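You operate a simulated robot arm through the tools that you are given. There is no shell and no other tool. Be economical: measure what you need, move in short steps, check, and stop when the job is done.

The job below is to be done with a simulated two-armed robot. You get a single attempt, and the scene is never put back.

## Task
Pick up the white box from the top of the cream table with one hand, pass it to the other hand and put it in the red tray. Fetch the orange reflector and set it on top of the orange case. Fetch the rubber buffer and set it in the inside of the red tray. Put the seals box on the shelf under the wooden bench. Push the black handle door shut. Turn the channel knob to 1. Open the blue tilt bin. Do these in any order. Set down upright: white box, orange reflector.

Only the result counts: the job must be done as asked and must still hold three seconds after the hand-in. Knocking over, shifting, dropping, spilling or breaking anything else fails it. A push-on lid holds only when it is set on centred and level and pressed home; a screw cap is set on level and turned clockwise until tight.

## Robot
Two 7-joint arms with fingered hands on one trunk, on a base that drives. Base frame: it is fixed to the floor where the robot stands at the start and does not move with it; the origin is under the middle of the robot, x ahead of it, y to its left, z up. Readings come in m, degrees, newtons and seconds.
The left shoulder is at the start at [0.07, 0.145, 0.987], the right one opposite. With the tool pointing down near the work surface each hand reaches from about 0.1 to 0.48 m from the robot's upright axis, wherever it stands, measured 20 degrees to its own side. Places, roughly: black handle door [-5.3, -2.1, 0.5]; blue tilt bin [-1.3, 10.4, 0.7]; channel knob [-4.5, 4.6, 0.9]; inside of the red tray (35x18 cm) [-1.14, 0.98, 0.8]; orange case [-2.25, 2.5, 0.25]; orange reflector (7x4x5 cm) [-1.2, 0.8, 0.6]; red tray (19x21 cm) [-2.2, -0.28, 0.86]; rubber buffer (8x5x4 cm) [-1.4, -0.3, 0.8]; seals box [-1.25, -2.25, 0.75]; shelf under the wooden bench [-2, 0.8, 0.2]; white box [0.5, -0.25, 0.75]. Payload 3.5 kg a hand.
Tool frame (each hand has its own): the origin (TCP) lies between the finger pads and is the grasp point; the fingertips stand 0.025 m ahead of it; z points along the fingers, y is the line along which they close. Largest opening 0.088 m; the body of the gripper starts 0.029 m behind the TCP. The gripper is a hand of 4 fingers: y runs from the thumb to the fingers, the wrist lies at [-0.013, -0.097, -0.162] in the tool frame, and closing takes about 1.5 s.
Orientation is told as [roll, pitch, yaw] about the base's x, y, z axes, in that order, counted from this pose: with the fingers straight down and the wrist toward the robot, the tool's x, y and z point along [0, 1, 0], [1, 0, 0] and [0, 0, -1] of the base frame.

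## Interface
- The arms move only by the tool move_arm. It takes "left_deltas", "right_deltas" or both (then of equal length, played together; a hand with none holds still); each is a list of rows, each a list of 3 entries, a list of its own where there are three numbers: the opening in per cent of the stroke, from 0 (shut) to 100 (fully open), then the shift along the tool's x, y, z in units of 300 mm (1.0 is 300 mm), then the turn, a rotation vector about the tool's x, y, z in units of 180 degrees (1.0 is 180 degrees). In form: [[fingers, [tx, ty, tz], [wx, wy, wz]], ...]. A call has 1 to 10 rows; each row is the pose to reach, as a shift and turn from the pose commanded when the call began, along the tool's axes at that moment. A call with a number of a shift or a turn outside -1 to 1 is refused whole. Each row takes 0.2 s and may step no farther than 0.05 m and 8.6 degrees from the row before; otherwise, or with a gripper value out of range, the whole call is refused. A pose out of reach is approached as far as the arm can. The call stops where the force on the tool passes 40 N (or 10 N more than at its start, if that is more) or the arm is blocked; 0.2 s more then pass. The fingers move at their own pace (about 0.045 m/s each) and stop on an object; they squeeze with about 32 N. The grip force told is the motor's: it shows also when the fingers shut on nothing. Time passes only in rows, and 0.2 s behind the last, so rows that repeat a pose let the fingers close. The reply holds the time, the measured pose of the TCP, the force on the tool along the base axes, the opening and the grip force, in the units named above and with some noise, with the torque about the TCP (base axes, N m) and any sound that the robot's microphone picked up.
- Cameras (640 x 400 px; columns grow to the right, rows downward): "scene" is now at [0.1309, -0.0346, 1.3022]; the picture's right is [-0.39, -0.92, 0.00], its down [-0.56, 0.23, -0.80] and it looks along [0.74, -0.31, -0.60] (base axes); focal length 260 px, centre (320, 200). "left" rides on the left gripper at [-0.064, -0.083, -0.098] in its tool frame; the picture's right is [-0.62, -0.37, 0.69], its down [0.71, -0.63, 0.30] and it looks along [0.32, 0.68, 0.65] (tool axes); focal length 265 px, centre (320, 200). "right" rides on the right gripper at [0.064, -0.083, -0.098] in its tool frame; the picture's right is [-0.62, 0.37, -0.69], its down [-0.71, -0.63, 0.30] and it looks along [-0.32, 0.68, 0.65] (tool axes); focal length 265 px, centre (320, 200). There is no depth. A picture from a camera that has moved, and an enlarged one, comes with that camera's place and axes in the base frame and with its lens.
- camera(camera): a new picture of that camera. No time passes.
- raise_lower(by): slides the trunk up (or, below 0, down) by that many m; the arms and the scene camera ride with it, the base frame stays. It gives what a move gives, with no picture.
- base_move(legs): drives the robot by 1 to 6 legs, each [ahead, left, turn to the left] in m, m and degrees, along the robot's own axes; the way and the turn of a leg run together, so that a leg with both is an arc; at most 1.5 m and 180 degrees a leg. The arms and the cameras ride along, it lands a little off, and it stops where it bumps. It gives what a move gives.
- hand_shape(shape, hand): the hand has 4 fingers and takes this shape, open, in about a second: jaw (thumb against the fingers, like two jaws); tri (thumb and two fingers); tip (a fingertip pinch); poke (one finger out to press); point (the index stretched); flat (the hand flat); cup (the hand cupped); fist (a fist). The gripper value then closes the fingers along that shape, each until it touches; the sizes above hold for jaw. It gives what a move gives, with no picture.
- pan_tilt(pan, tilt): turns the head with the scene camera to pan (to the left, within 86 degrees either way) and tilt (down, from -29 to 69), counted from straight ahead of the robot. It gives what a move gives.
- inspect(camera, box): a new picture of the part [left, top, right, bottom] of that camera's present view, enlarged. No time passes.
- job_done(): hands the job in; it is judged then, once.

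Go step by step. Nothing tells you exact positions but the pictures and the camera data: compare them with the known pose of the tool, close in by small moves and look again before you grip or let go. The budget is 186 turns and 154 pictures, counting those below and the enlarged ones. Unless the task says otherwise, let go and move clear before handing in, and close with one line.

The tools are called after "Call:" as a command line: name --argument value ..., lists and objects as JSON in quotes. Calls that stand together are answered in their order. move_arm: Moves the arms, as the interface text tells. Its arguments: {"type":"object","properties":{"left_deltas":{"type":"array"},"right_deltas":{"type":"array"}},"required":[]} The other tools are called the same way: raise_lower (by) slides the trunk up or down; hand_shape (shape, hand) gives the hand a shape; base_move (legs) drives the base; pan_tilt (pan, tilt) turns the head that bears the scene camera; camera (camera) takes a picture; inspect (camera, box) takes an enlarged picture of a part of a camera's view; job_done () hands the job in.

At the start:

```text
time_s: 0.0
left_eef_pos: [0.5566, 0.0688, 1.0982]
left_tool_rot: [0.0, 0.0, 0.1]
left_contact_force: [-0.3, -0.4, -0.4]
left_torque: [0.02, 0.02, -0.01]
left_finger_gap: 0.0873
left_gripper_force: 0.1
left_shape: jaw
right_eef_pos: [0.4264, -0.397, 1.1309]
right_tool_rot: [0.1, 0.0, -0.1]
right_contact_force: [0.2, 0.0, 0.0]
right_torque: [0.05, -0.01, 0.05]
right_finger_gap: 0.0876
right_gripper_force: 0.1
right_shape: jaw
trunk travel left (down, up): [-0.55, 0.29]
robot x, y, heading: [0.0011, 0.001, -0.1]
head pan, tilt: [-22.9, 37.1]
```

scene: 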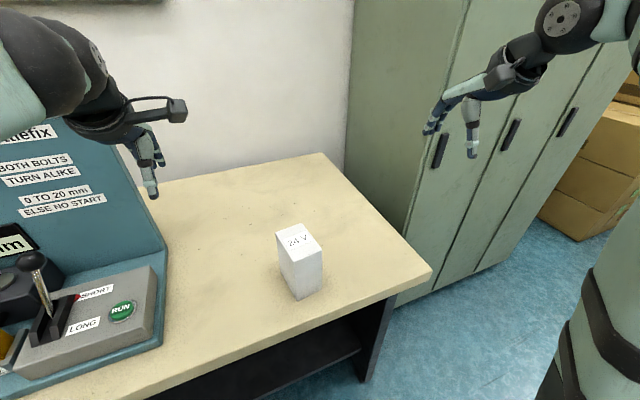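
right: 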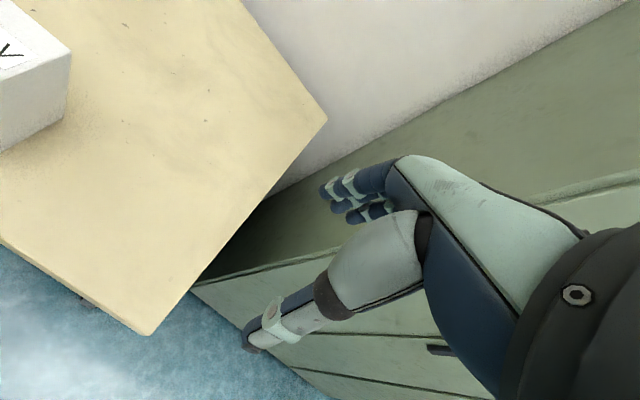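
left: 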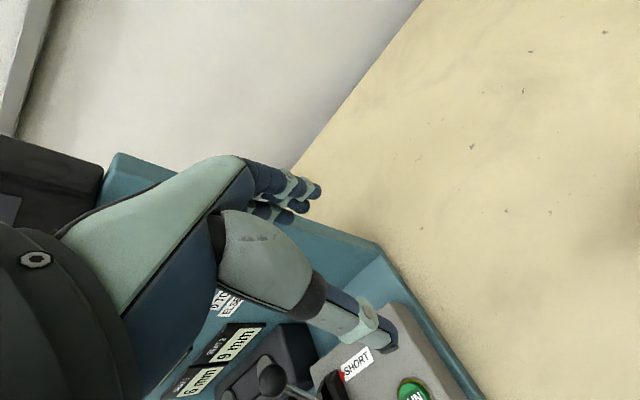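

I see the white box standing on the cream table slightly yawed, roughly at [0.5, -0.18]. I'll zoom in to measure it before reaching.

Call:
inspect --camera "scene" --box '[240, 200, 360, 320]'

Call:
inspect --camera "right" --box '[0, 0, 160, 160]'

```text
3.33 times, centred on (300, 260) of scene
camera zoom: at [0.1309, -0.0346, 1.3022], right [-0.39, -0.92, 0.0], down [-0.56, 0.23, -0.8], along [0.74, -0.31, -0.6], focal length 866 px, centre (387, 0)
```

zoom: 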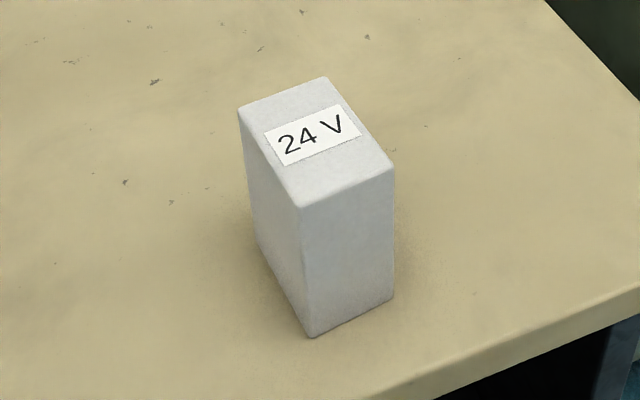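

```text
2.50 times, centred on (80, 80) of right
camera zoom: at [0.344, -0.3325, 1.2291], right [0.37, -0.62, 0.69], down [-0.63, -0.71, -0.3], along [0.68, -0.32, -0.65], focal length 664 px, centre (920, 500)
```

zoom: 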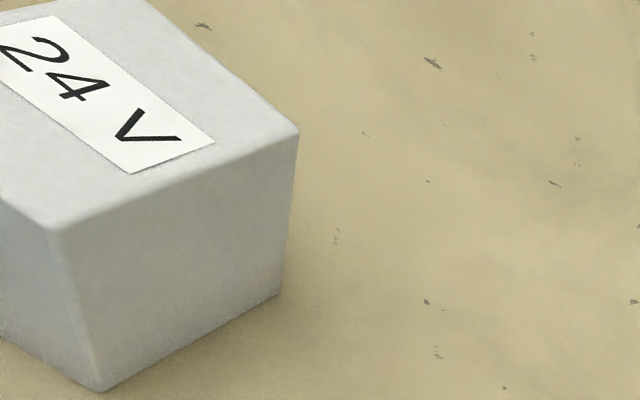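

The box stands at about [0.483, -0.135], top at 0.927, on a table at 0.80, 58 mm wide across y, and turned about 6.5°. I plan to grip it low from the front with the left hand, then take it from above with the right, so first I swing the left hand to point forward.

Call:
move_arm --left_deltas '[[100, [-0.056, -0.066, 0.046], [-0.02685, 0.02685, 0.02685]], [100, [-0.113, -0.131, 0.092], [-0.0537, 0.0537, 0.0537]], [100, [-0.169, -0.197, 0.138], [-0.0805, 0.0805, 0.0805]], [100, [-0.225, -0.263, 0.184], [-0.1074, 0.1074, 0.1074]], [100, [-0.281, -0.328, 0.23], [-0.1342, 0.1342, 0.1342]], [100, [-0.338, -0.394, 0.276], [-0.161, 0.161, 0.161]], [100, [-0.394, -0.46, 0.322], [-0.188, 0.188, 0.188]], [100, [-0.45, -0.525, 0.368], [-0.2148, 0.2148, 0.2148]], [100, [-0.507, -0.591, 0.414], [-0.2416, 0.2416, 0.2416]], [100, [-0.563, -0.657, 0.46], [-0.2685, 0.2685, 0.2685]]]'

Call:
camera --camera "scene"

```text
time_s: 2.2
left_eef_pos: [0.4131, -0.0514, 1.0405]
left_tool_rot: [59.6, -28.0, -53.0]
left_contact_force: [-0.3, -0.9, 0.1]
left_torque: [0.02, -0.01, -0.01]
left_finger_gap: 0.0877
left_gripper_force: 0.0
left_shape: jaw
left hand out of reach, approached as far as the arm can: row 10
right_eef_pos: [0.4276, -0.3961, 1.1301]
right_tool_rot: [0.0, 0.0, 0.0]
right_contact_force: [0.1, 0.1, -0.1]
right_torque: [0.04, 0.02, 0.02]
right_finger_gap: 0.0877
right_gripper_force: 0.1
right_shape: jaw
trunk travel left (down, up): [-0.55, 0.29]
robot x, y, heading: [-0.002, 0.0002, -0.1]
head pan, tilt: [-22.9, 37.1]
stopped in row 10 (left hand): the arm was blocked; the commanded pose is now the measured one
```

```text
148 pictures are left
camera scene: at [0.1307, -0.0347, 1.3022], right [-0.39, -0.92, 0.0], down [-0.56, 0.23, -0.8], along [0.74, -0.31, -0.6], focal length 260 px, centre (320, 200)
```

scene: 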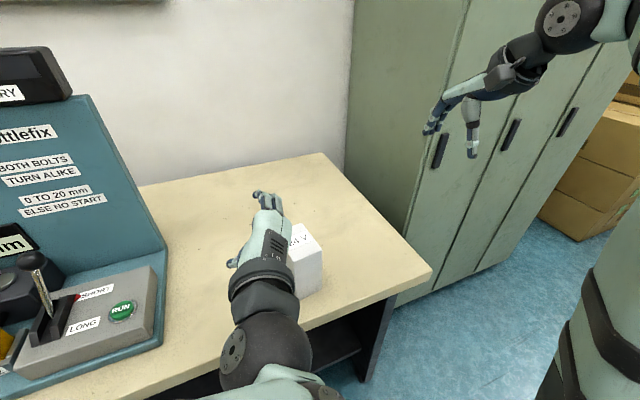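

The arm is too cramped this close to the body, so I back the base 0.15 m and continue the turn to fingers-forward.

Call:
base_move --legs '[[-0.15, 0, 0]]'

```text
time_s: 3.6
left_eef_pos: [0.2628, -0.0532, 1.042]
left_tool_rot: [59.5, -28.0, -53.0]
left_contact_force: [-0.5, 0.4, 0.3]
left_torque: [0.0, -0.02, -0.02]
left_finger_gap: 0.0875
left_gripper_force: 0.0
left_shape: jaw
right_eef_pos: [0.2785, -0.3957, 1.1309]
right_tool_rot: [0.0, -0.1, 0.0]
right_contact_force: [0.7, -0.1, 0.9]
right_torque: [0.03, 0.02, 0.04]
right_finger_gap: 0.0876
right_gripper_force: 0.1
right_shape: jaw
trunk travel left (down, up): [-0.55, 0.29]
robot x, y, heading: [-0.1502, 0.0006, 0.3]
head pan, tilt: [-22.9, 37.1]
```

I take a left-hand picture to read its true axes.

Call:
camera --camera "left"

```text
147 pictures are left
camera left: at [0.1254, -0.0665, 0.9971], right [0.28, 0.1, -0.95], down [0.03, 0.99, 0.11], along [0.96, -0.06, 0.28], focal length 265 px, centre (320, 200)
```

left: 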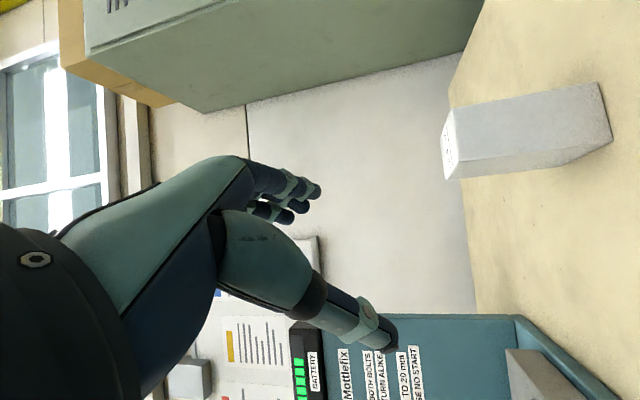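

The left hand is about 47° short of fingers-forward. I finish the turn while moving to a spot in front of the box.

Call:
move_arm --left_deltas '[[100, [-0.072, 0.037, 0.055], [-0.0203, 0.0197, 0.0318]], [100, [-0.144, 0.073, 0.109], [-0.0407, 0.0393, 0.0637]], [100, [-0.216, 0.11, 0.164], [-0.061, 0.059, 0.0955]], [100, [-0.288, 0.147, 0.218], [-0.0813, 0.0787, 0.1273]], [100, [-0.36, 0.183, 0.273], [-0.1017, 0.0983, 0.1592]], [100, [-0.432, 0.22, 0.327], [-0.122, 0.118, 0.191]]]'

Call:
camera --camera "left"

Call:
camera --camera "scene"

```text
time_s: 5.2
left_eef_pos: [0.3808, -0.1247, 0.9583]
left_tool_rot: [89.3, -4.7, -80.3]
left_contact_force: [0.6, 0.0, 0.3]
left_torque: [0.01, 0.0, 0.0]
left_finger_gap: 0.0878
left_gripper_force: 0.1
left_shape: jaw
right_eef_pos: [0.2773, -0.3957, 1.1302]
right_tool_rot: [0.0, 0.0, 0.0]
right_contact_force: [-0.5, 0.1, 0.4]
right_torque: [-0.01, -0.01, 0.02]
right_finger_gap: 0.0873
right_gripper_force: 0.0
right_shape: jaw
trunk travel left (down, up): [-0.55, 0.29]
robot x, y, heading: [-0.1498, 0.0001, -0.0]
head pan, tilt: [-22.9, 37.1]
stopped in row 6 (left hand): the arm was blocked; the commanded pose is now the measured one
```

```text
146 pictures are left
camera left: at [0.2682, -0.0642, 0.889], right [0.62, 0.43, -0.66], down [0.19, 0.73, 0.66], along [0.76, -0.54, 0.37], focal length 265 px, centre (320, 200)
```

left: 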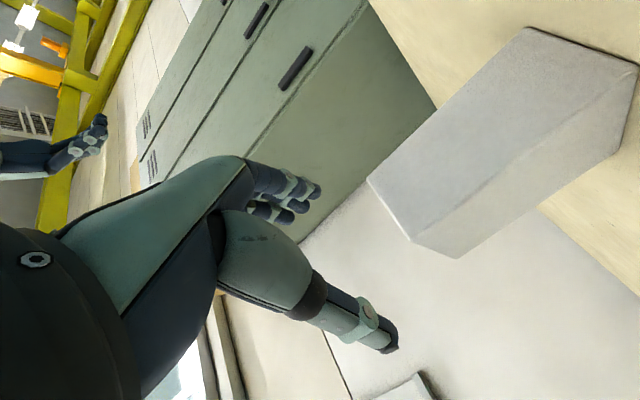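

```text
145 pictures are left
camera scene: at [-0.0194, -0.0343, 1.3023], right [-0.39, -0.92, 0.0], down [-0.56, 0.23, -0.8], along [0.74, -0.31, -0.6], focal length 260 px, centre (320, 200)
```

scene: 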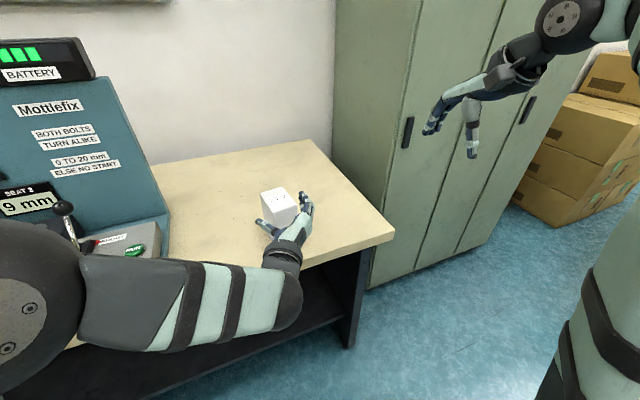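

The hand now nearly faces the box but is 0.11 m too high. I lower the trunk instead of bending the arm further.

Call:
raise_lower --by -0.1

Call:
camera --camera "scene"

```text
time_s: 6.5
left_eef_pos: [0.3788, -0.1249, 0.8581]
left_tool_rot: [89.4, -4.7, -80.3]
left_contact_force: [0.0, -0.1, 0.8]
left_torque: [0.01, 0.01, 0.03]
left_finger_gap: 0.0878
left_gripper_force: 0.0
left_shape: jaw
right_eef_pos: [0.2779, -0.3962, 1.0304]
right_tool_rot: [0.1, 0.0, 0.1]
right_contact_force: [0.4, -0.2, 0.2]
right_torque: [0.0, -0.05, -0.01]
right_finger_gap: 0.0877
right_gripper_force: 0.0
right_shape: jaw
trunk travel left (down, up): [-0.45, 0.39]
robot x, y, heading: [-0.1501, -0.0006, 0.0]
head pan, tilt: [-22.9, 37.1]
```

```text
144 pictures are left
camera scene: at [-0.0189, -0.0345, 1.2022], right [-0.39, -0.92, 0.0], down [-0.56, 0.23, -0.8], along [0.74, -0.31, -0.6], focal length 260 px, centre (320, 200)
```

scene: 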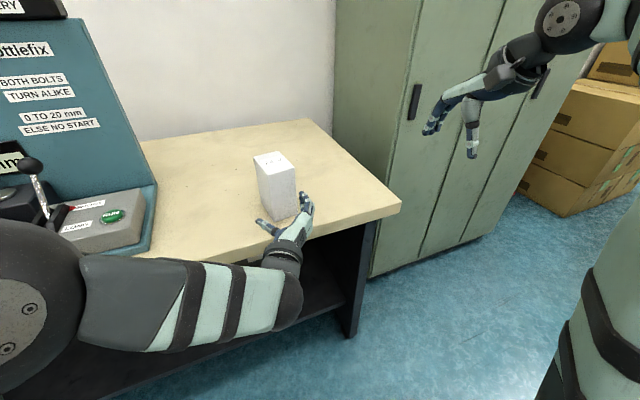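

The left hand is at the right height and nearly aligned. I level it and shift 2 cm right, then check before sliding it onto the box.

Call:
move_arm --left_deltas '[[100, [-0.039, 0.063, -0.011], [-0.018, 0, 0.026]], [100, [-0.039, 0.063, -0.011], [-0.018, 0, 0.026]]]'

Call:
camera --camera "left"

Call:
inspect --camera "scene" --box '[220, 130, 360, 290]'

```text
time_s: 7.3
left_eef_pos: [0.4011, -0.1165, 0.8677]
left_tool_rot: [88.1, -4.1, -79.8]
left_contact_force: [0.7, 0.1, 0.2]
left_torque: [0.02, 0.01, 0.01]
left_finger_gap: 0.0877
left_gripper_force: 0.0
left_shape: jaw
right_eef_pos: [0.2773, -0.3959, 1.0315]
right_tool_rot: [0.0, 0.0, 0.0]
right_contact_force: [0.3, -0.5, -0.7]
right_torque: [0.02, 0.02, -0.01]
right_finger_gap: 0.0877
right_gripper_force: 0.0
right_shape: jaw
trunk travel left (down, up): [-0.45, 0.39]
robot x, y, heading: [-0.1507, -0.0006, 0.2]
head pan, tilt: [-22.9, 37.1]
stopped in row 2 (left hand): the arm was blocked; the commanded pose is now the measured one
```

```text
143 pictures are left
camera left: at [0.289, -0.0562, 0.8012], right [0.61, 0.44, -0.67], down [0.2, 0.73, 0.66], along [0.77, -0.53, 0.35], focal length 265 px, centre (320, 200)
```

left: 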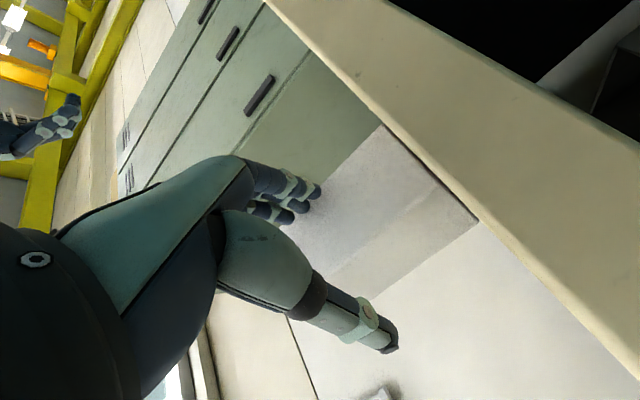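

```text
2.50 times, centred on (290, 210) of scene
camera zoom: at [-0.0186, -0.0342, 1.2022], right [-0.39, -0.92, 0.0], down [-0.56, 0.23, -0.8], along [0.74, -0.31, -0.6], focal length 650 px, centre (395, 175)
```

zoom: 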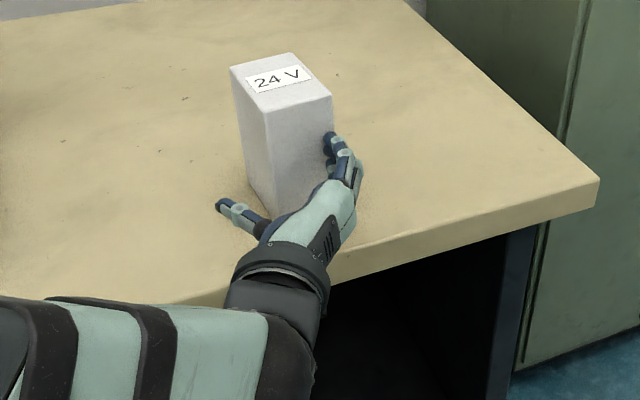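

The arm sits at a wrist limit here because it crosses the body. I back off a little and shift the base right so the box lies ahead of the left shoulder.

Call:
base_move --legs '[[-0.1, 0, 0], [0, -0.22, 0]]'

Call:
camera --camera "scene"

```text
time_s: 9.7
left_eef_pos: [0.3018, -0.3371, 0.8669]
left_tool_rot: [88.2, -4.0, -80.0]
left_contact_force: [0.1, -0.3, -0.2]
left_torque: [-0.01, 0.01, 0.02]
left_finger_gap: 0.0877
left_gripper_force: 0.0
left_shape: jaw
right_eef_pos: [0.1784, -0.6177, 1.0314]
right_tool_rot: [0.0, 0.0, 0.0]
right_contact_force: [-0.3, -0.9, -0.1]
right_torque: [0.01, 0.01, -0.01]
right_finger_gap: 0.0877
right_gripper_force: 0.0
right_shape: jaw
trunk travel left (down, up): [-0.45, 0.39]
robot x, y, heading: [-0.2474, -0.2209, -0.0]
head pan, tilt: [-22.9, 37.1]
```

```text
141 pictures are left
camera scene: at [-0.1185, -0.256, 1.2021], right [-0.39, -0.92, 0.0], down [-0.56, 0.23, -0.8], along [0.74, -0.31, -0.6], focal length 260 px, centre (320, 200)
```

scene: 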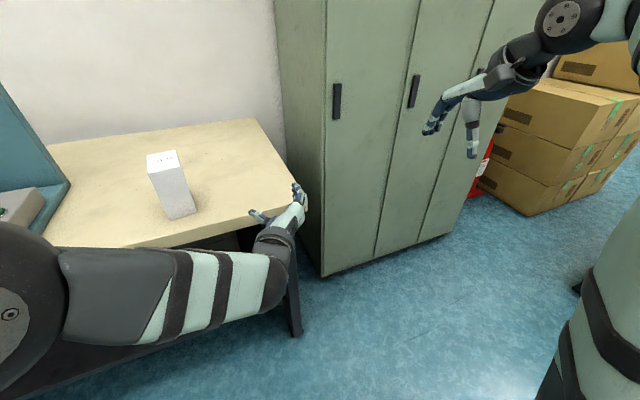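

The hand has cleared the table. I move it left to line up in front of the box.

Call:
move_arm --left_deltas '[[100, [-0.002, -0.117, 0.073], [-0.004, 0.002, 0.0045]], [100, [-0.004, -0.234, 0.147], [-0.008, 0.004, 0.009]], [100, [-0.007, -0.351, 0.22], [-0.012, 0.006, 0.0135]], [100, [-0.009, -0.468, 0.294], [-0.016, 0.008, 0.018]], [100, [-0.011, -0.585, 0.367], [-0.0195, 0.01, 0.0225]], [100, [-0.011, -0.585, 0.367], [-0.0195, 0.01, 0.0225]]]'

Call:
inspect --camera "scene" --box '[80, 110, 240, 270]'

```text
time_s: 11.1
left_eef_pos: [0.3824, -0.1338, 0.8531]
left_tool_rot: [89.9, -1.9, -82.0]
left_contact_force: [1.1, -0.4, -0.8]
left_torque: [0.01, -0.01, -0.02]
left_finger_gap: 0.0876
left_gripper_force: 0.0
left_shape: jaw
right_eef_pos: [0.1778, -0.6176, 1.0305]
right_tool_rot: [-0.1, 0.0, -0.1]
right_contact_force: [0.1, 0.2, 0.3]
right_torque: [-0.02, -0.01, -0.02]
right_finger_gap: 0.0878
right_gripper_force: 0.0
right_shape: jaw
trunk travel left (down, up): [-0.45, 0.39]
robot x, y, heading: [-0.2501, -0.2202, 0.3]
head pan, tilt: [-22.9, 37.1]
```

```text
2.50 times, centred on (160, 190) of scene
camera zoom: at [-0.1192, -0.2556, 1.2023], right [-0.39, -0.92, 0.0], down [-0.55, 0.23, -0.8], along [0.74, -0.31, -0.6], focal length 650 px, centre (720, 225)
```

zoom: 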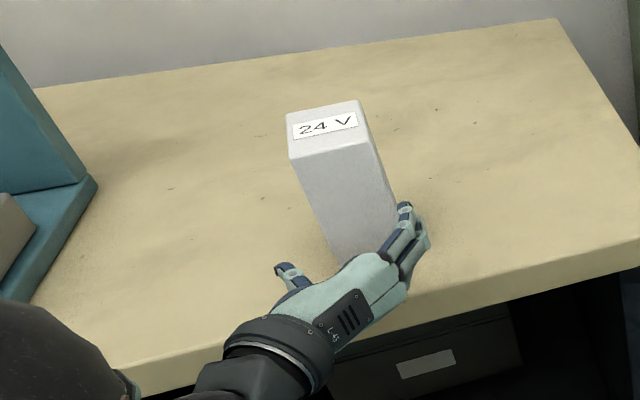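

Aligned within about a centimetre. Now I correct sideways and slide the fingers around the box.

Call:
move_arm --left_deltas '[[100, [-0.018, 0.043, -0.006], [-0.008, 0, 0.0105]], [100, [-0.018, 0.045, 0.08], [-0.008, 0, 0.0105]], [100, [-0.018, 0.047, 0.17], [-0.008, 0, 0.0105]], [100, [-0.017, 0.049, 0.256], [-0.008, 0, 0.0105]], [100, [-0.017, 0.049, 0.256], [-0.008, 0, 0.0105]]]'

Call:
inspect --camera "scene" --box '[80, 110, 240, 270]'

Call:
camera --camera "left"

```text
time_s: 12.3
left_eef_pos: [0.4576, -0.1532, 0.8417]
left_tool_rot: [90.2, 1.9, -85.0]
left_contact_force: [0.1, -0.4, -0.1]
left_torque: [-0.02, -0.01, 0.0]
left_finger_gap: 0.0877
left_gripper_force: 0.0
left_shape: jaw
right_eef_pos: [0.1786, -0.6169, 1.031]
right_tool_rot: [0.0, 0.0, 0.0]
right_contact_force: [0.0, 0.4, 0.1]
right_torque: [0.0, 0.03, 0.01]
right_finger_gap: 0.0877
right_gripper_force: 0.1
right_shape: jaw
trunk travel left (down, up): [-0.45, 0.39]
robot x, y, heading: [-0.2517, -0.221, 0.1]
head pan, tilt: [-22.9, 37.1]
```

```text
2.50 times, centred on (160, 190) of scene
camera zoom: at [-0.1189, -0.2553, 1.2022], right [-0.39, -0.92, 0.0], down [-0.56, 0.23, -0.8], along [0.74, -0.31, -0.6], focal length 650 px, centre (720, 225)
```

zoom: 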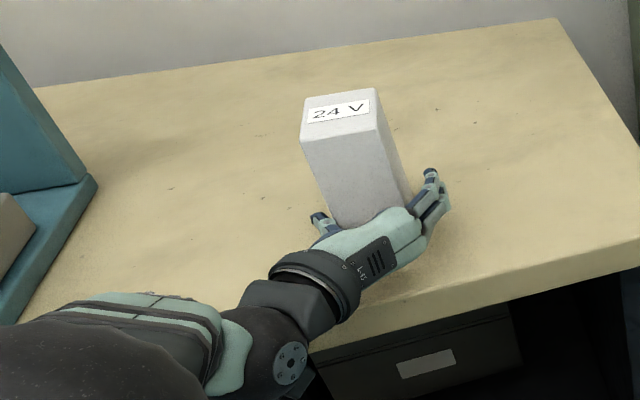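

```text
138 pictures are left
camera left: at [0.3516, -0.0763, 0.7822], right [0.66, 0.45, -0.61], down [0.25, 0.63, 0.74], along [0.71, -0.63, 0.3], focal length 265 px, centre (320, 200)
```

left: 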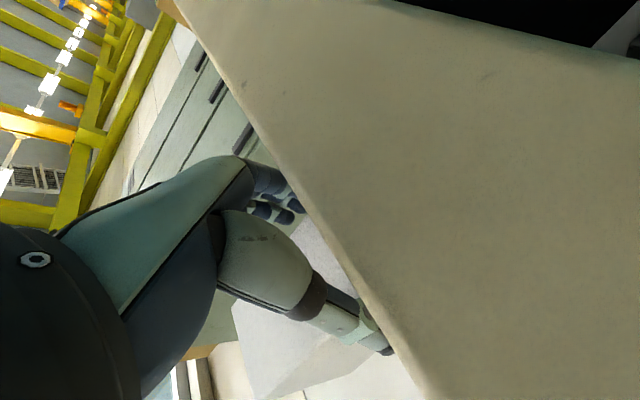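

The thumb side nudged the box slightly but it is upright between thumb and fingers. I close the left hand.

Call:
move_arm --left_deltas '[[60, [0, 0, 0], [0, 0, 0]], [40, [0, 0, 0], [0, 0, 0]], [0, [0, 0, 0], [0, 0, 0]], [0, [0, 0, 0], [0, 0, 0]], [0, [0, 0, 0], [0, 0, 0]], [0, [0, 0, 0], [0, 0, 0]], [0, [0, 0, 0], [0, 0, 0]], [0, [0, 0, 0], [0, 0, 0]], [0, [0, 0, 0], [0, 0, 0]]]'

Call:
inspect --camera "scene" --box '[80, 110, 240, 270]'

```text
time_s: 14.3
left_eef_pos: [0.4575, -0.1529, 0.8439]
left_tool_rot: [90.1, 2.0, -85.1]
left_contact_force: [0.4, 0.6, -0.4]
left_torque: [0.07, 0.02, 0.01]
left_finger_gap: 0.0556
left_gripper_force: 31.8
left_shape: jaw
right_eef_pos: [0.1778, -0.6167, 1.0303]
right_tool_rot: [0.0, -0.1, 0.0]
right_contact_force: [-0.5, -0.2, -0.6]
right_torque: [-0.02, 0.03, 0.01]
right_finger_gap: 0.0876
right_gripper_force: 0.1
right_shape: jaw
trunk travel left (down, up): [-0.45, 0.39]
robot x, y, heading: [-0.2503, -0.2247, -0.3]
head pan, tilt: [-22.9, 37.1]
```

```text
2.50 times, centred on (160, 190) of scene
camera zoom: at [-0.1184, -0.2552, 1.2022], right [-0.39, -0.92, 0.0], down [-0.56, 0.23, -0.8], along [0.74, -0.31, -0.6], focal length 650 px, centre (720, 225)
```

zoom: 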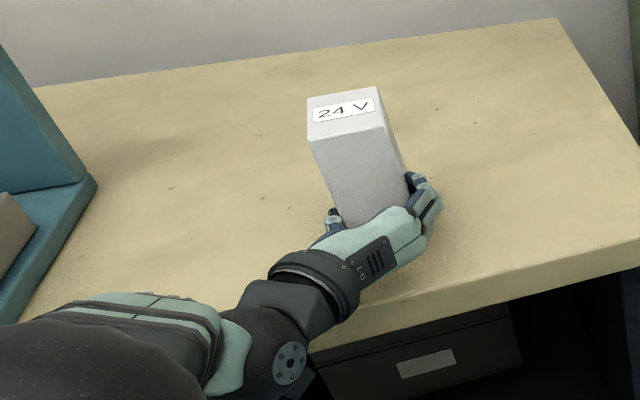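

The box is held (55.6 mm gap). I lift it with the trunk and back away from the table.

Call:
raise_lower --by 0.15

Call:
base_move --legs '[[-0.5, 0, 0]]'

Call:
pan_tilt --pan 0 --tilt 35

Call:
camera --camera "scene"

```text
time_s: 16.1
left_eef_pos: [0.4572, -0.153, 0.993]
left_tool_rot: [90.0, 1.8, -84.9]
left_contact_force: [1.1, -0.1, -3.5]
left_torque: [0.01, 0.17, 0.01]
left_finger_gap: 0.0551
left_gripper_force: 32.3
left_shape: jaw
right_eef_pos: [0.1795, -0.618, 1.1797]
right_tool_rot: [0.0, 0.1, 0.0]
right_contact_force: [1.1, 0.1, 0.2]
right_torque: [-0.03, 0.0, -0.01]
right_finger_gap: 0.0875
right_gripper_force: 0.0
right_shape: jaw
trunk travel left (down, up): [-0.6, 0.24]
robot x, y, heading: [-0.2506, -0.2204, 0.0]
head pan, tilt: [-22.9, 37.1]
```

```text
time_s: 19.1
left_eef_pos: [-0.0452, -0.1536, 0.992]
left_tool_rot: [90.0, 1.9, -85.2]
left_contact_force: [-0.2, 0.8, -4.1]
left_torque: [-0.03, 0.16, -0.02]
left_finger_gap: 0.0549
left_gripper_force: 31.9
left_shape: jaw
right_eef_pos: [-0.325, -0.6164, 1.1794]
right_tool_rot: [0.0, 0.2, -0.1]
right_contact_force: [-0.3, 0.7, -0.6]
right_torque: [0.01, 0.02, 0.0]
right_finger_gap: 0.0878
right_gripper_force: 0.1
right_shape: jaw
trunk travel left (down, up): [-0.6, 0.24]
robot x, y, heading: [-0.7532, -0.2209, 0.0]
head pan, tilt: [-22.9, 37.1]
```

```text
time_s: 19.9
left_eef_pos: [-0.0462, -0.1534, 0.9935]
left_tool_rot: [90.0, 1.9, -85.1]
left_contact_force: [0.3, -0.8, -3.7]
left_torque: [0.0, 0.2, 0.01]
left_finger_gap: 0.0549
left_gripper_force: 32.0
left_shape: jaw
right_eef_pos: [-0.3257, -0.6175, 1.1795]
right_tool_rot: [0.0, 0.1, -0.1]
right_contact_force: [0.7, 0.3, -0.4]
right_torque: [0.0, 0.0, 0.0]
right_finger_gap: 0.0877
right_gripper_force: 0.2
right_shape: jaw
trunk travel left (down, up): [-0.6, 0.24]
robot x, y, heading: [-0.7506, -0.2208, -0.2]
head pan, tilt: [0.0, 35.0]
```

```text
136 pictures are left
camera scene: at [-0.6138, -0.2213, 1.3552], right [0.0, -1.0, 0.0], down [-0.57, 0.0, -0.82], along [0.82, 0.0, -0.57], focal length 260 px, centre (320, 200)
```

scene: 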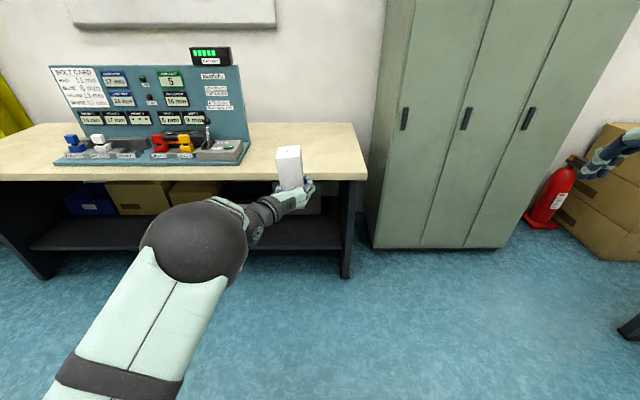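

The box rides fine (about 0.4 kg). I bring it in and turn it 45° to the right so both hands can meet comfortably.

Call:
move_arm --left_deltas '[[0, [0, -0.007, -0.083], [-0.031, 0.001, 0]], [0, [0, -0.015, -0.166], [-0.0625, 0.002, 0]], [0, [0, -0.022, -0.249], [-0.094, 0.003, 0]], [0, [0, -0.029, -0.332], [-0.125, 0.004, 0]], [0, [0, -0.036, -0.415], [-0.156, 0.005, 0]], [0, [0, -0.044, -0.498], [-0.1875, 0.006, 0]], [0, [0, -0.051, -0.581], [-0.219, 0.007, 0]], [0, [0, -0.058, -0.664], [-0.25, 0.008, 0]], [0, [0, -0.058, -0.664], [-0.25, 0.008, 0]]]'

Call:
camera --camera "scene"

```text
time_s: 21.9
left_eef_pos: [-0.2463, -0.152, 0.9922]
left_tool_rot: [90.0, 1.8, -130.2]
left_contact_force: [0.1, -0.7, -4.7]
left_torque: [0.11, 0.15, -0.01]
left_finger_gap: 0.0546
left_gripper_force: 32.2
left_shape: jaw
right_eef_pos: [-0.3265, -0.6178, 1.1808]
right_tool_rot: [0.0, 0.1, -0.1]
right_contact_force: [0.2, 0.6, -0.3]
right_torque: [0.0, -0.01, 0.0]
right_finger_gap: 0.0875
right_gripper_force: 0.1
right_shape: jaw
trunk travel left (down, up): [-0.6, 0.24]
robot x, y, heading: [-0.7526, -0.2217, -0.0]
head pan, tilt: [0.0, 35.0]
```

```text
135 pictures are left
camera scene: at [-0.614, -0.2214, 1.3552], right [0.0, -1.0, 0.0], down [-0.57, 0.0, -0.82], along [0.82, 0.0, -0.57], focal length 260 px, centre (320, 200)
```

scene: 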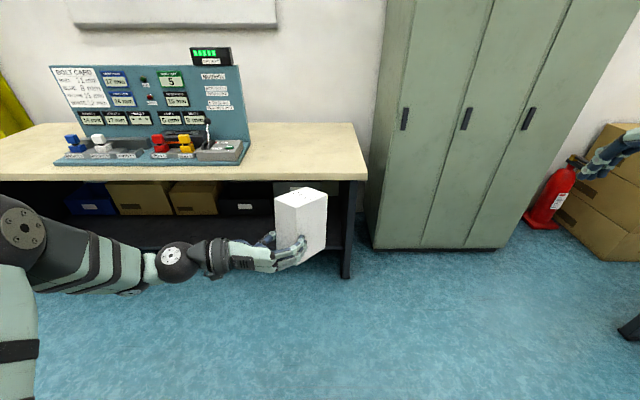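

Handover pose reached. I zoom in on the box top to place the right hand.

Call:
inspect --camera "scene" --box '[250, 160, 350, 290]'

```text
3.08 times, centred on (300, 225) of scene
camera zoom: at [-0.614, -0.2214, 1.3552], right [0.0, -1.0, 0.0], down [-0.57, 0.0, -0.82], along [0.82, 0.0, -0.57], focal length 800 px, centre (382, 123)
```

zoom: 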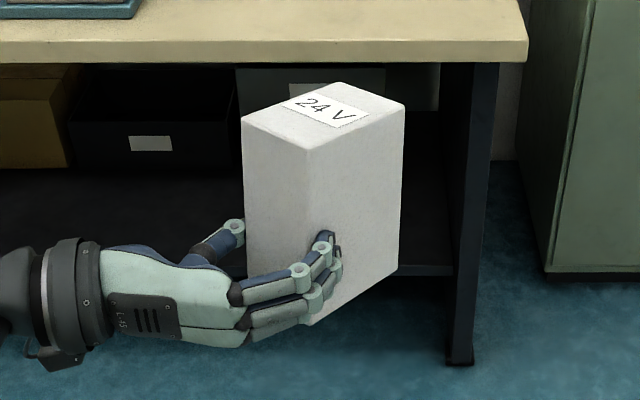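

The box has pitched forward roughly 9° in the grip. I tilt the left hand back to stand it upright, then look again.

Call:
move_arm --left_deltas '[[0, [0, 0, 0], [0, 0.025, 0]], [0, [0, 0, 0], [0, 0.05, 0]], [0, [0, 0, 0], [0, 0.05, 0]]]'

Call:
inspect --camera "scene" --box '[250, 160, 350, 290]'

Call:
camera --camera "right"

```text
time_s: 22.7
left_eef_pos: [-0.2456, -0.1525, 0.993]
left_tool_rot: [99.1, 1.9, -130.1]
left_contact_force: [-0.5, 0.8, -3.8]
left_torque: [0.13, 0.13, -0.03]
left_finger_gap: 0.0546
left_gripper_force: 31.7
left_shape: jaw
right_eef_pos: [-0.3275, -0.6173, 1.1801]
right_tool_rot: [0.0, 0.0, -0.1]
right_contact_force: [0.2, -0.4, -0.5]
right_torque: [-0.02, -0.03, -0.02]
right_finger_gap: 0.0875
right_gripper_force: 0.0
right_shape: jaw
trunk travel left (down, up): [-0.6, 0.24]
robot x, y, heading: [-0.7523, -0.2176, -0.1]
head pan, tilt: [0.0, 35.0]
```

```text
3.08 times, centred on (300, 225) of scene
camera zoom: at [-0.6146, -0.2215, 1.3553], right [0.0, -1.0, 0.0], down [-0.57, 0.0, -0.82], along [0.82, 0.0, -0.57], focal length 800 px, centre (382, 123)
```

zoom: 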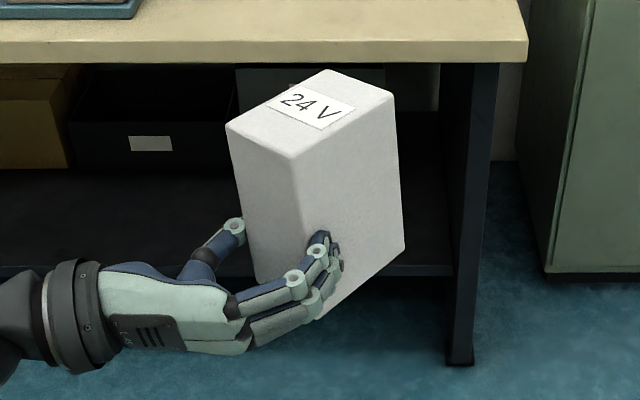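

```text
132 pictures are left
camera right: at [-0.4099, -0.5534, 1.2788], right [0.37, -0.62, 0.69], down [-0.63, -0.71, -0.3], along [0.68, -0.33, -0.65], focal length 265 px, centre (320, 200)
```

right: 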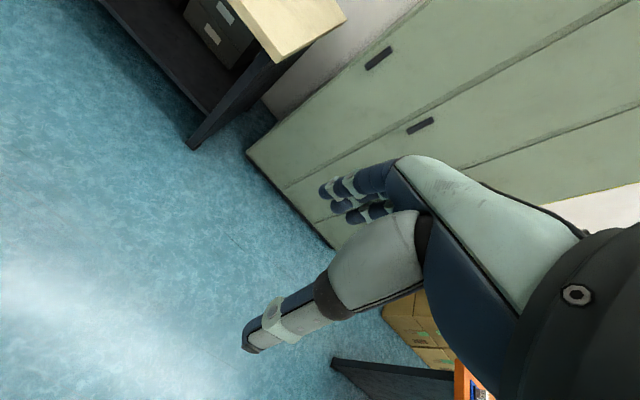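

Depth looks right now but the box leans about 5° toward the thumb. I roll the hand to correct it and check.

Call:
move_arm --left_deltas '[[0, [0, 0, 0], [0, 0, 0.028]], [0, [0, 0, 0], [0, 0, 0.028]]]'

Call:
inspect --camera "scene" --box '[250, 160, 350, 290]'

```text
time_s: 23.3
left_eef_pos: [-0.2447, -0.1525, 0.9922]
left_tool_rot: [99.2, 6.8, -129.3]
left_contact_force: [-0.6, 0.3, -3.7]
left_torque: [0.09, 0.12, 0.01]
left_finger_gap: 0.0549
left_gripper_force: 31.7
left_shape: jaw
right_eef_pos: [-0.3266, -0.6173, 1.1802]
right_tool_rot: [0.0, 0.0, -0.1]
right_contact_force: [0.8, 0.0, 0.3]
right_torque: [-0.02, -0.03, 0.0]
right_finger_gap: 0.0876
right_gripper_force: 0.1
right_shape: jaw
trunk travel left (down, up): [-0.6, 0.24]
robot x, y, heading: [-0.7536, -0.2221, -0.3]
head pan, tilt: [0.0, 35.0]
```

```text
3.08 times, centred on (300, 225) of scene
camera zoom: at [-0.614, -0.221, 1.3552], right [0.0, -1.0, 0.0], down [-0.57, 0.0, -0.82], along [0.82, 0.0, -0.57], focal length 800 px, centre (382, 123)
```

zoom: 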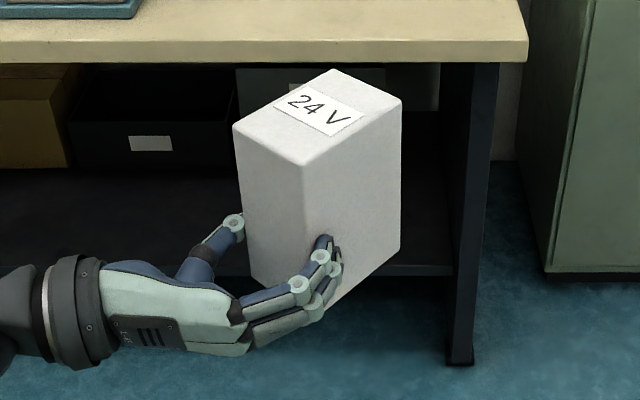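

The box is upright, top centre at about [-0.207, -0.183, 1.08], long axis at -41°. I bring the right hand over turned 49°, in two stages.

Call:
move_arm --right_deltas '[[100, [0.121, 0.033, -0.017], [0, 0, -0.0455]], [100, [0.242, 0.067, -0.033], [0, 0, -0.091]], [100, [0.3625, 0.1, -0.05], [0, 0, -0.1365]], [100, [0.483, 0.133, -0.067], [0, 0, -0.182]], [100, [0.604, 0.167, -0.083], [0, 0, -0.2275]], [100, [0.725, 0.2, -0.1], [0, 0, -0.273]]]'

```text
time_s: 24.7
left_eef_pos: [-0.2439, -0.1523, 0.9914]
left_tool_rot: [99.0, 6.8, -129.3]
left_contact_force: [0.0, 0.4, -3.5]
left_torque: [0.11, 0.11, 0.02]
left_finger_gap: 0.0548
left_gripper_force: 31.6
left_shape: jaw
right_eef_pos: [-0.2642, -0.3998, 1.2107]
right_tool_rot: [0.0, 0.1, 49.1]
right_contact_force: [0.8, 1.1, -0.2]
right_torque: [0.01, 0.02, 0.02]
right_finger_gap: 0.0876
right_gripper_force: 0.1
right_shape: jaw
trunk travel left (down, up): [-0.6, 0.24]
robot x, y, heading: [-0.7521, -0.2207, -0.2]
head pan, tilt: [0.0, 35.0]
```

Call:
move_arm --right_deltas '[[100, [0.055, 0.112, 0], [0, 0, 0]], [100, [0.11, 0.224, 0], [0, 0, 0]], [100, [0.165, 0.336, 0.03], [0, 0, 0]], [100, [0.219, 0.448, 0.08], [0, 0, 0]], [100, [0.274, 0.56, 0.13], [0, 0, 0]], [100, [0.329, 0.672, 0.2], [0, 0, 0]], [100, [0.329, 0.672, 0.2], [0, 0, 0]]]'

Call:
camera --camera "scene"

Call:
camera --camera "right"

```text
time_s: 26.3
left_eef_pos: [-0.2464, -0.1537, 0.9936]
left_tool_rot: [99.1, 6.9, -129.3]
left_contact_force: [0.0, -0.6, -2.8]
left_torque: [0.13, 0.14, 0.02]
left_finger_gap: 0.055
left_gripper_force: 31.3
left_shape: jaw
right_eef_pos: [-0.2095, -0.183, 1.1514]
right_tool_rot: [0.0, 0.0, 49.1]
right_contact_force: [-0.4, -1.0, -0.1]
right_torque: [0.01, -0.02, 0.0]
right_finger_gap: 0.0877
right_gripper_force: 0.0
right_shape: jaw
trunk travel left (down, up): [-0.6, 0.24]
robot x, y, heading: [-0.7547, -0.2178, 0.0]
head pan, tilt: [0.0, 35.0]
```

```text
130 pictures are left
camera scene: at [-0.6147, -0.2222, 1.3553], right [0.0, -1.0, 0.0], down [-0.57, 0.0, -0.82], along [0.82, 0.0, -0.57], focal length 260 px, centre (320, 200)
```

scene: 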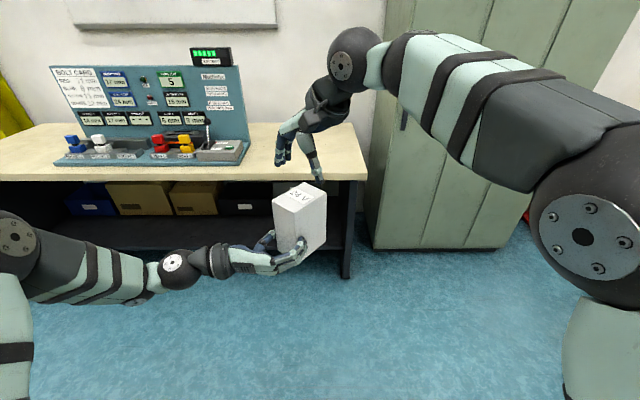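

```text
129 pictures are left
camera right: at [-0.3112, -0.2051, 1.2489], right [0.71, -0.13, 0.69], down [0.13, -0.94, -0.31], along [0.69, 0.3, -0.65], focal length 265 px, centre (320, 200)
```

right: 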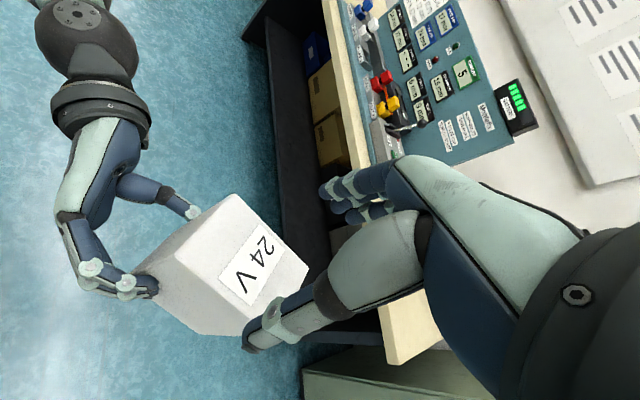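

Both views put the box top centre nearer [-0.227, -0.186, 1.092]. I shift the right hand accordingly and come down to just above the top to check.

Call:
move_arm --right_deltas '[[100, [0.039, -0.047, 0], [0, 0, 0]], [100, [0.039, -0.047, 0.06], [0, 0, 0]], [100, [0.039, -0.047, 0.06], [0, 0, 0]]]'

Call:
camera --camera "right"

Call:
inspect --camera "scene" --box '[240, 110, 360, 290]'

```text
time_s: 27.1
left_eef_pos: [-0.2458, -0.1533, 0.9925]
left_tool_rot: [99.1, 6.9, -129.3]
left_contact_force: [-0.6, -0.2, -3.2]
left_torque: [0.1, 0.12, -0.02]
left_finger_gap: 0.0549
left_gripper_force: 31.7
left_shape: jaw
right_eef_pos: [-0.2252, -0.1864, 1.1309]
right_tool_rot: [0.0, 0.0, 49.0]
right_contact_force: [-0.2, -0.6, -0.5]
right_torque: [-0.02, 0.01, 0.0]
right_finger_gap: 0.0877
right_gripper_force: 0.1
right_shape: jaw
trunk travel left (down, up): [-0.6, 0.24]
robot x, y, heading: [-0.7534, -0.2214, 0.0]
head pan, tilt: [0.0, 35.0]
```

```text
128 pictures are left
camera right: at [-0.329, -0.2069, 1.2303], right [0.71, -0.13, 0.69], down [0.13, -0.94, -0.3], along [0.69, 0.3, -0.65], focal length 265 px, centre (320, 200)
```

right: 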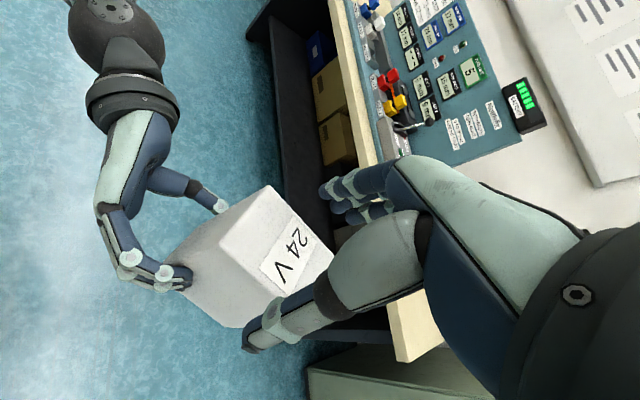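

```text
2.22 times, centred on (300, 200) of scene
camera zoom: at [-0.6142, -0.221, 1.3552], right [0.0, -1.0, 0.0], down [-0.57, 0.0, -0.82], along [0.82, 0.0, -0.57], focal length 577 px, centre (364, 200)
```

zoom: 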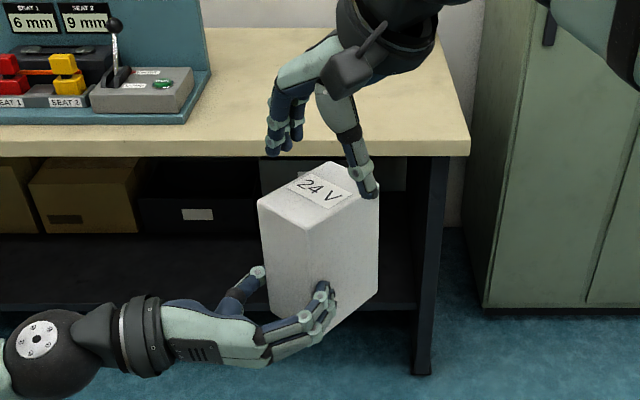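

The thumb and fingers straddle the box with about 1.5 cm clearance each side. I descend 6 cm and close the right hand.

Call:
move_arm --right_deltas '[[100, [0, 0, 0.07], [0, 0, 0]], [100, [0, 0, 0.14], [0, 0, 0]], [100, [0, 0, 0.203], [0, 0, 0]], [100, [0, 0, 0.203], [0, 0, 0]]]'

Call:
inspect --camera "scene" --box '[240, 110, 360, 290]'

```text
time_s: 28.1
left_eef_pos: [-0.2462, -0.1527, 0.9903]
left_tool_rot: [98.7, 6.9, -129.5]
left_contact_force: [-9.7, -5.0, -18.3]
left_torque: [0.38, 0.19, -0.29]
left_finger_gap: 0.0544
left_gripper_force: 32.2
left_shape: jaw
right_eef_pos: [-0.226, -0.1853, 1.0737]
right_tool_rot: [-0.1, -0.4, 49.0]
right_contact_force: [8.5, 5.5, 13.8]
right_torque: [0.62, -0.48, -0.11]
right_finger_gap: 0.088
right_gripper_force: 0.1
right_shape: jaw
trunk travel left (down, up): [-0.6, 0.24]
robot x, y, heading: [-0.7552, -0.2215, -0.2]
head pan, tilt: [0.0, 35.0]
```

```text
2.22 times, centred on (300, 200) of scene
camera zoom: at [-0.6142, -0.2211, 1.3552], right [0.0, -1.0, 0.0], down [-0.57, 0.0, -0.82], along [0.82, 0.0, -0.57], focal length 577 px, centre (364, 200)
```

zoom: 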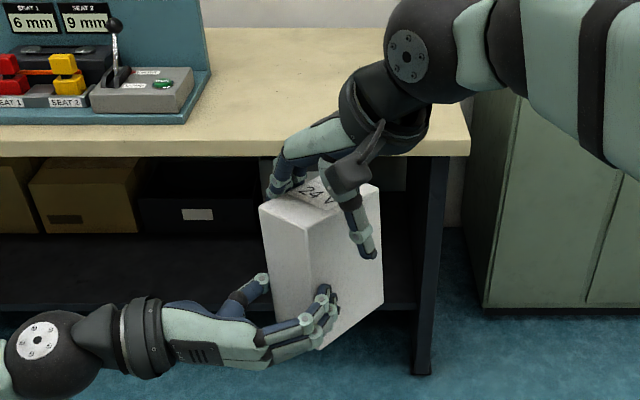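

There is 14 N of contact as the right hand came down. I check what touches.

Call:
camera --camera "right"

Call:
camera --camera "left"

Call:
inspect --camera "scene" --box '[275, 150, 335, 210]'

```text
125 pictures are left
camera right: at [-0.3295, -0.207, 1.1709], right [0.71, -0.13, 0.7], down [0.13, -0.94, -0.31], along [0.7, 0.31, -0.65], focal length 265 px, centre (320, 200)
```

right: 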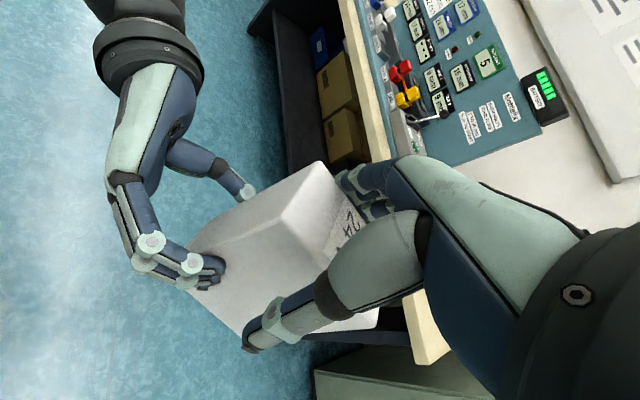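

```text
124 pictures are left
camera left: at [-0.256, -0.0264, 0.924], right [0.87, -0.17, -0.46], down [0.49, 0.29, 0.82], along [0.0, -0.94, 0.34], focal length 265 px, centre (320, 200)
```

left: 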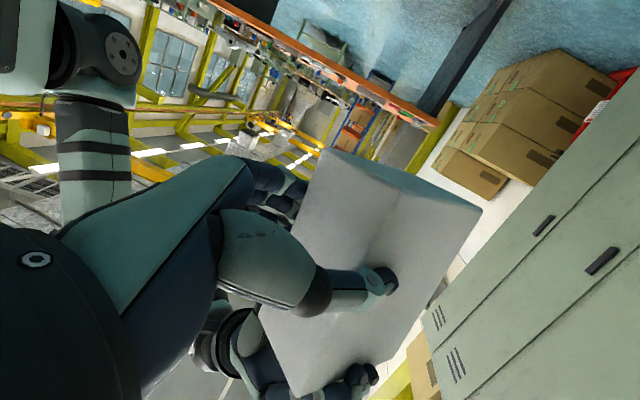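

```text
6.67 times, centred on (305, 180) of scene
camera zoom: at [-0.6142, -0.2211, 1.3552], right [0.0, -1.0, 0.0], down [-0.57, 0.0, -0.82], along [0.82, 0.0, -0.57], focal length 1732 px, centre (420, 333)
```

zoom: 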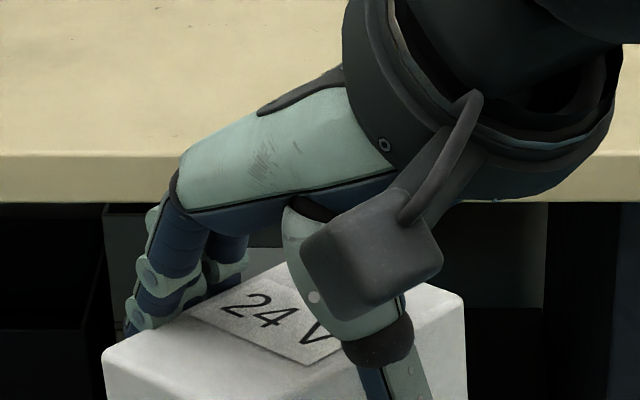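

The fingers straddle the box correctly; the palm is just pressing its top. I back up 6 mm and close the right hand.

Call:
move_arm --right_deltas '[[100, [0, 0, -0.02], [0, 0, 0]], [60, [0, 0, -0.02], [0, 0, 0]], [40, [0, 0, -0.02], [0, 0, 0]], [0, [0, 0, -0.02], [0, 0, 0]], [0, [0, 0, -0.02], [0, 0, 0]], [0, [0, 0, -0.02], [0, 0, 0]], [0, [0, 0, -0.02], [0, 0, 0]], [0, [0, 0, -0.02], [0, 0, 0]], [0, [0, 0, -0.02], [0, 0, 0]]]'

Call:
inspect --camera "scene" --box '[240, 110, 360, 290]'

```text
time_s: 30.1
left_eef_pos: [-0.2444, -0.153, 0.9941]
left_tool_rot: [99.2, 6.9, -129.3]
left_contact_force: [-0.2, -3.4, 0.4]
left_torque: [0.16, 0.0, -0.1]
left_finger_gap: 0.0558
left_gripper_force: 31.7
left_shape: jaw
right_eef_pos: [-0.2274, -0.1855, 1.0769]
right_tool_rot: [0.1, 0.0, 49.1]
right_contact_force: [-1.0, 2.4, -0.5]
right_torque: [-0.03, 0.05, 0.08]
right_finger_gap: 0.0549
right_gripper_force: 32.2
right_shape: jaw
trunk travel left (down, up): [-0.6, 0.24]
robot x, y, heading: [-0.7494, -0.2182, 0.0]
head pan, tilt: [0.0, 35.0]
```

```text
2.22 times, centred on (300, 200) of scene
camera zoom: at [-0.6142, -0.2211, 1.3552], right [0.0, -1.0, 0.0], down [-0.57, 0.0, -0.82], along [0.82, 0.0, -0.57], focal length 577 px, centre (364, 200)
```

zoom: 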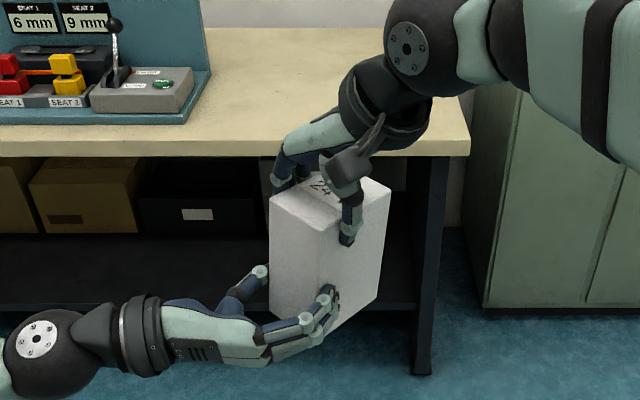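

Both hands hold the box. I open the left hand and draw it back.

Call:
move_arm --left_deltas '[[40, [0, 0, 0], [0, 0, 0]], [100, [0, 0, 0], [0, 0, 0]], [100, [0, 0, 0], [0, 0, 0]], [100, [0, 0, 0], [0, 0, 0]], [100, [0, 0, 0], [0, 0, 0]], [100, [0, 0, -0.1], [0, 0, 0]], [100, [0, 0, -0.2], [0, 0, 0]], [100, [0, 0, -0.35], [0, 0, 0]], [100, [0, 0, -0.5], [0, 0, 0]]]'

Call:
camera --camera "scene"

```text
time_s: 32.1
left_eef_pos: [-0.2823, -0.0759, 1.0047]
left_tool_rot: [99.0, 6.8, -129.5]
left_contact_force: [0.4, -0.7, 0.4]
left_torque: [0.02, 0.01, 0.02]
left_finger_gap: 0.0873
left_gripper_force: 0.0
left_shape: jaw
left hand out of reach, approached as far as the arm can: row 6, 7, 8, 9
right_eef_pos: [-0.2266, -0.1863, 1.0776]
right_tool_rot: [0.0, 0.0, 49.1]
right_contact_force: [0.2, -0.4, -0.4]
right_torque: [0.03, 0.08, -0.02]
right_finger_gap: 0.055
right_gripper_force: 32.1
right_shape: jaw
trunk travel left (down, up): [-0.6, 0.24]
robot x, y, heading: [-0.7564, -0.2196, -0.1]
head pan, tilt: [0.0, 35.0]
```

```text
121 pictures are left
camera scene: at [-0.6137, -0.2218, 1.3552], right [0.0, -1.0, 0.0], down [-0.57, 0.0, -0.82], along [0.82, 0.0, -0.57], focal length 260 px, centre (320, 200)
```

scene: 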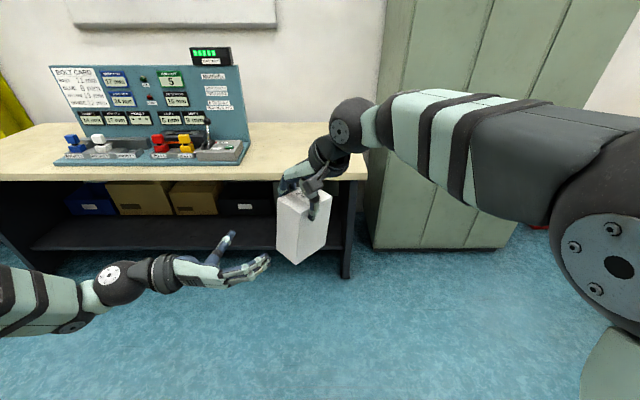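

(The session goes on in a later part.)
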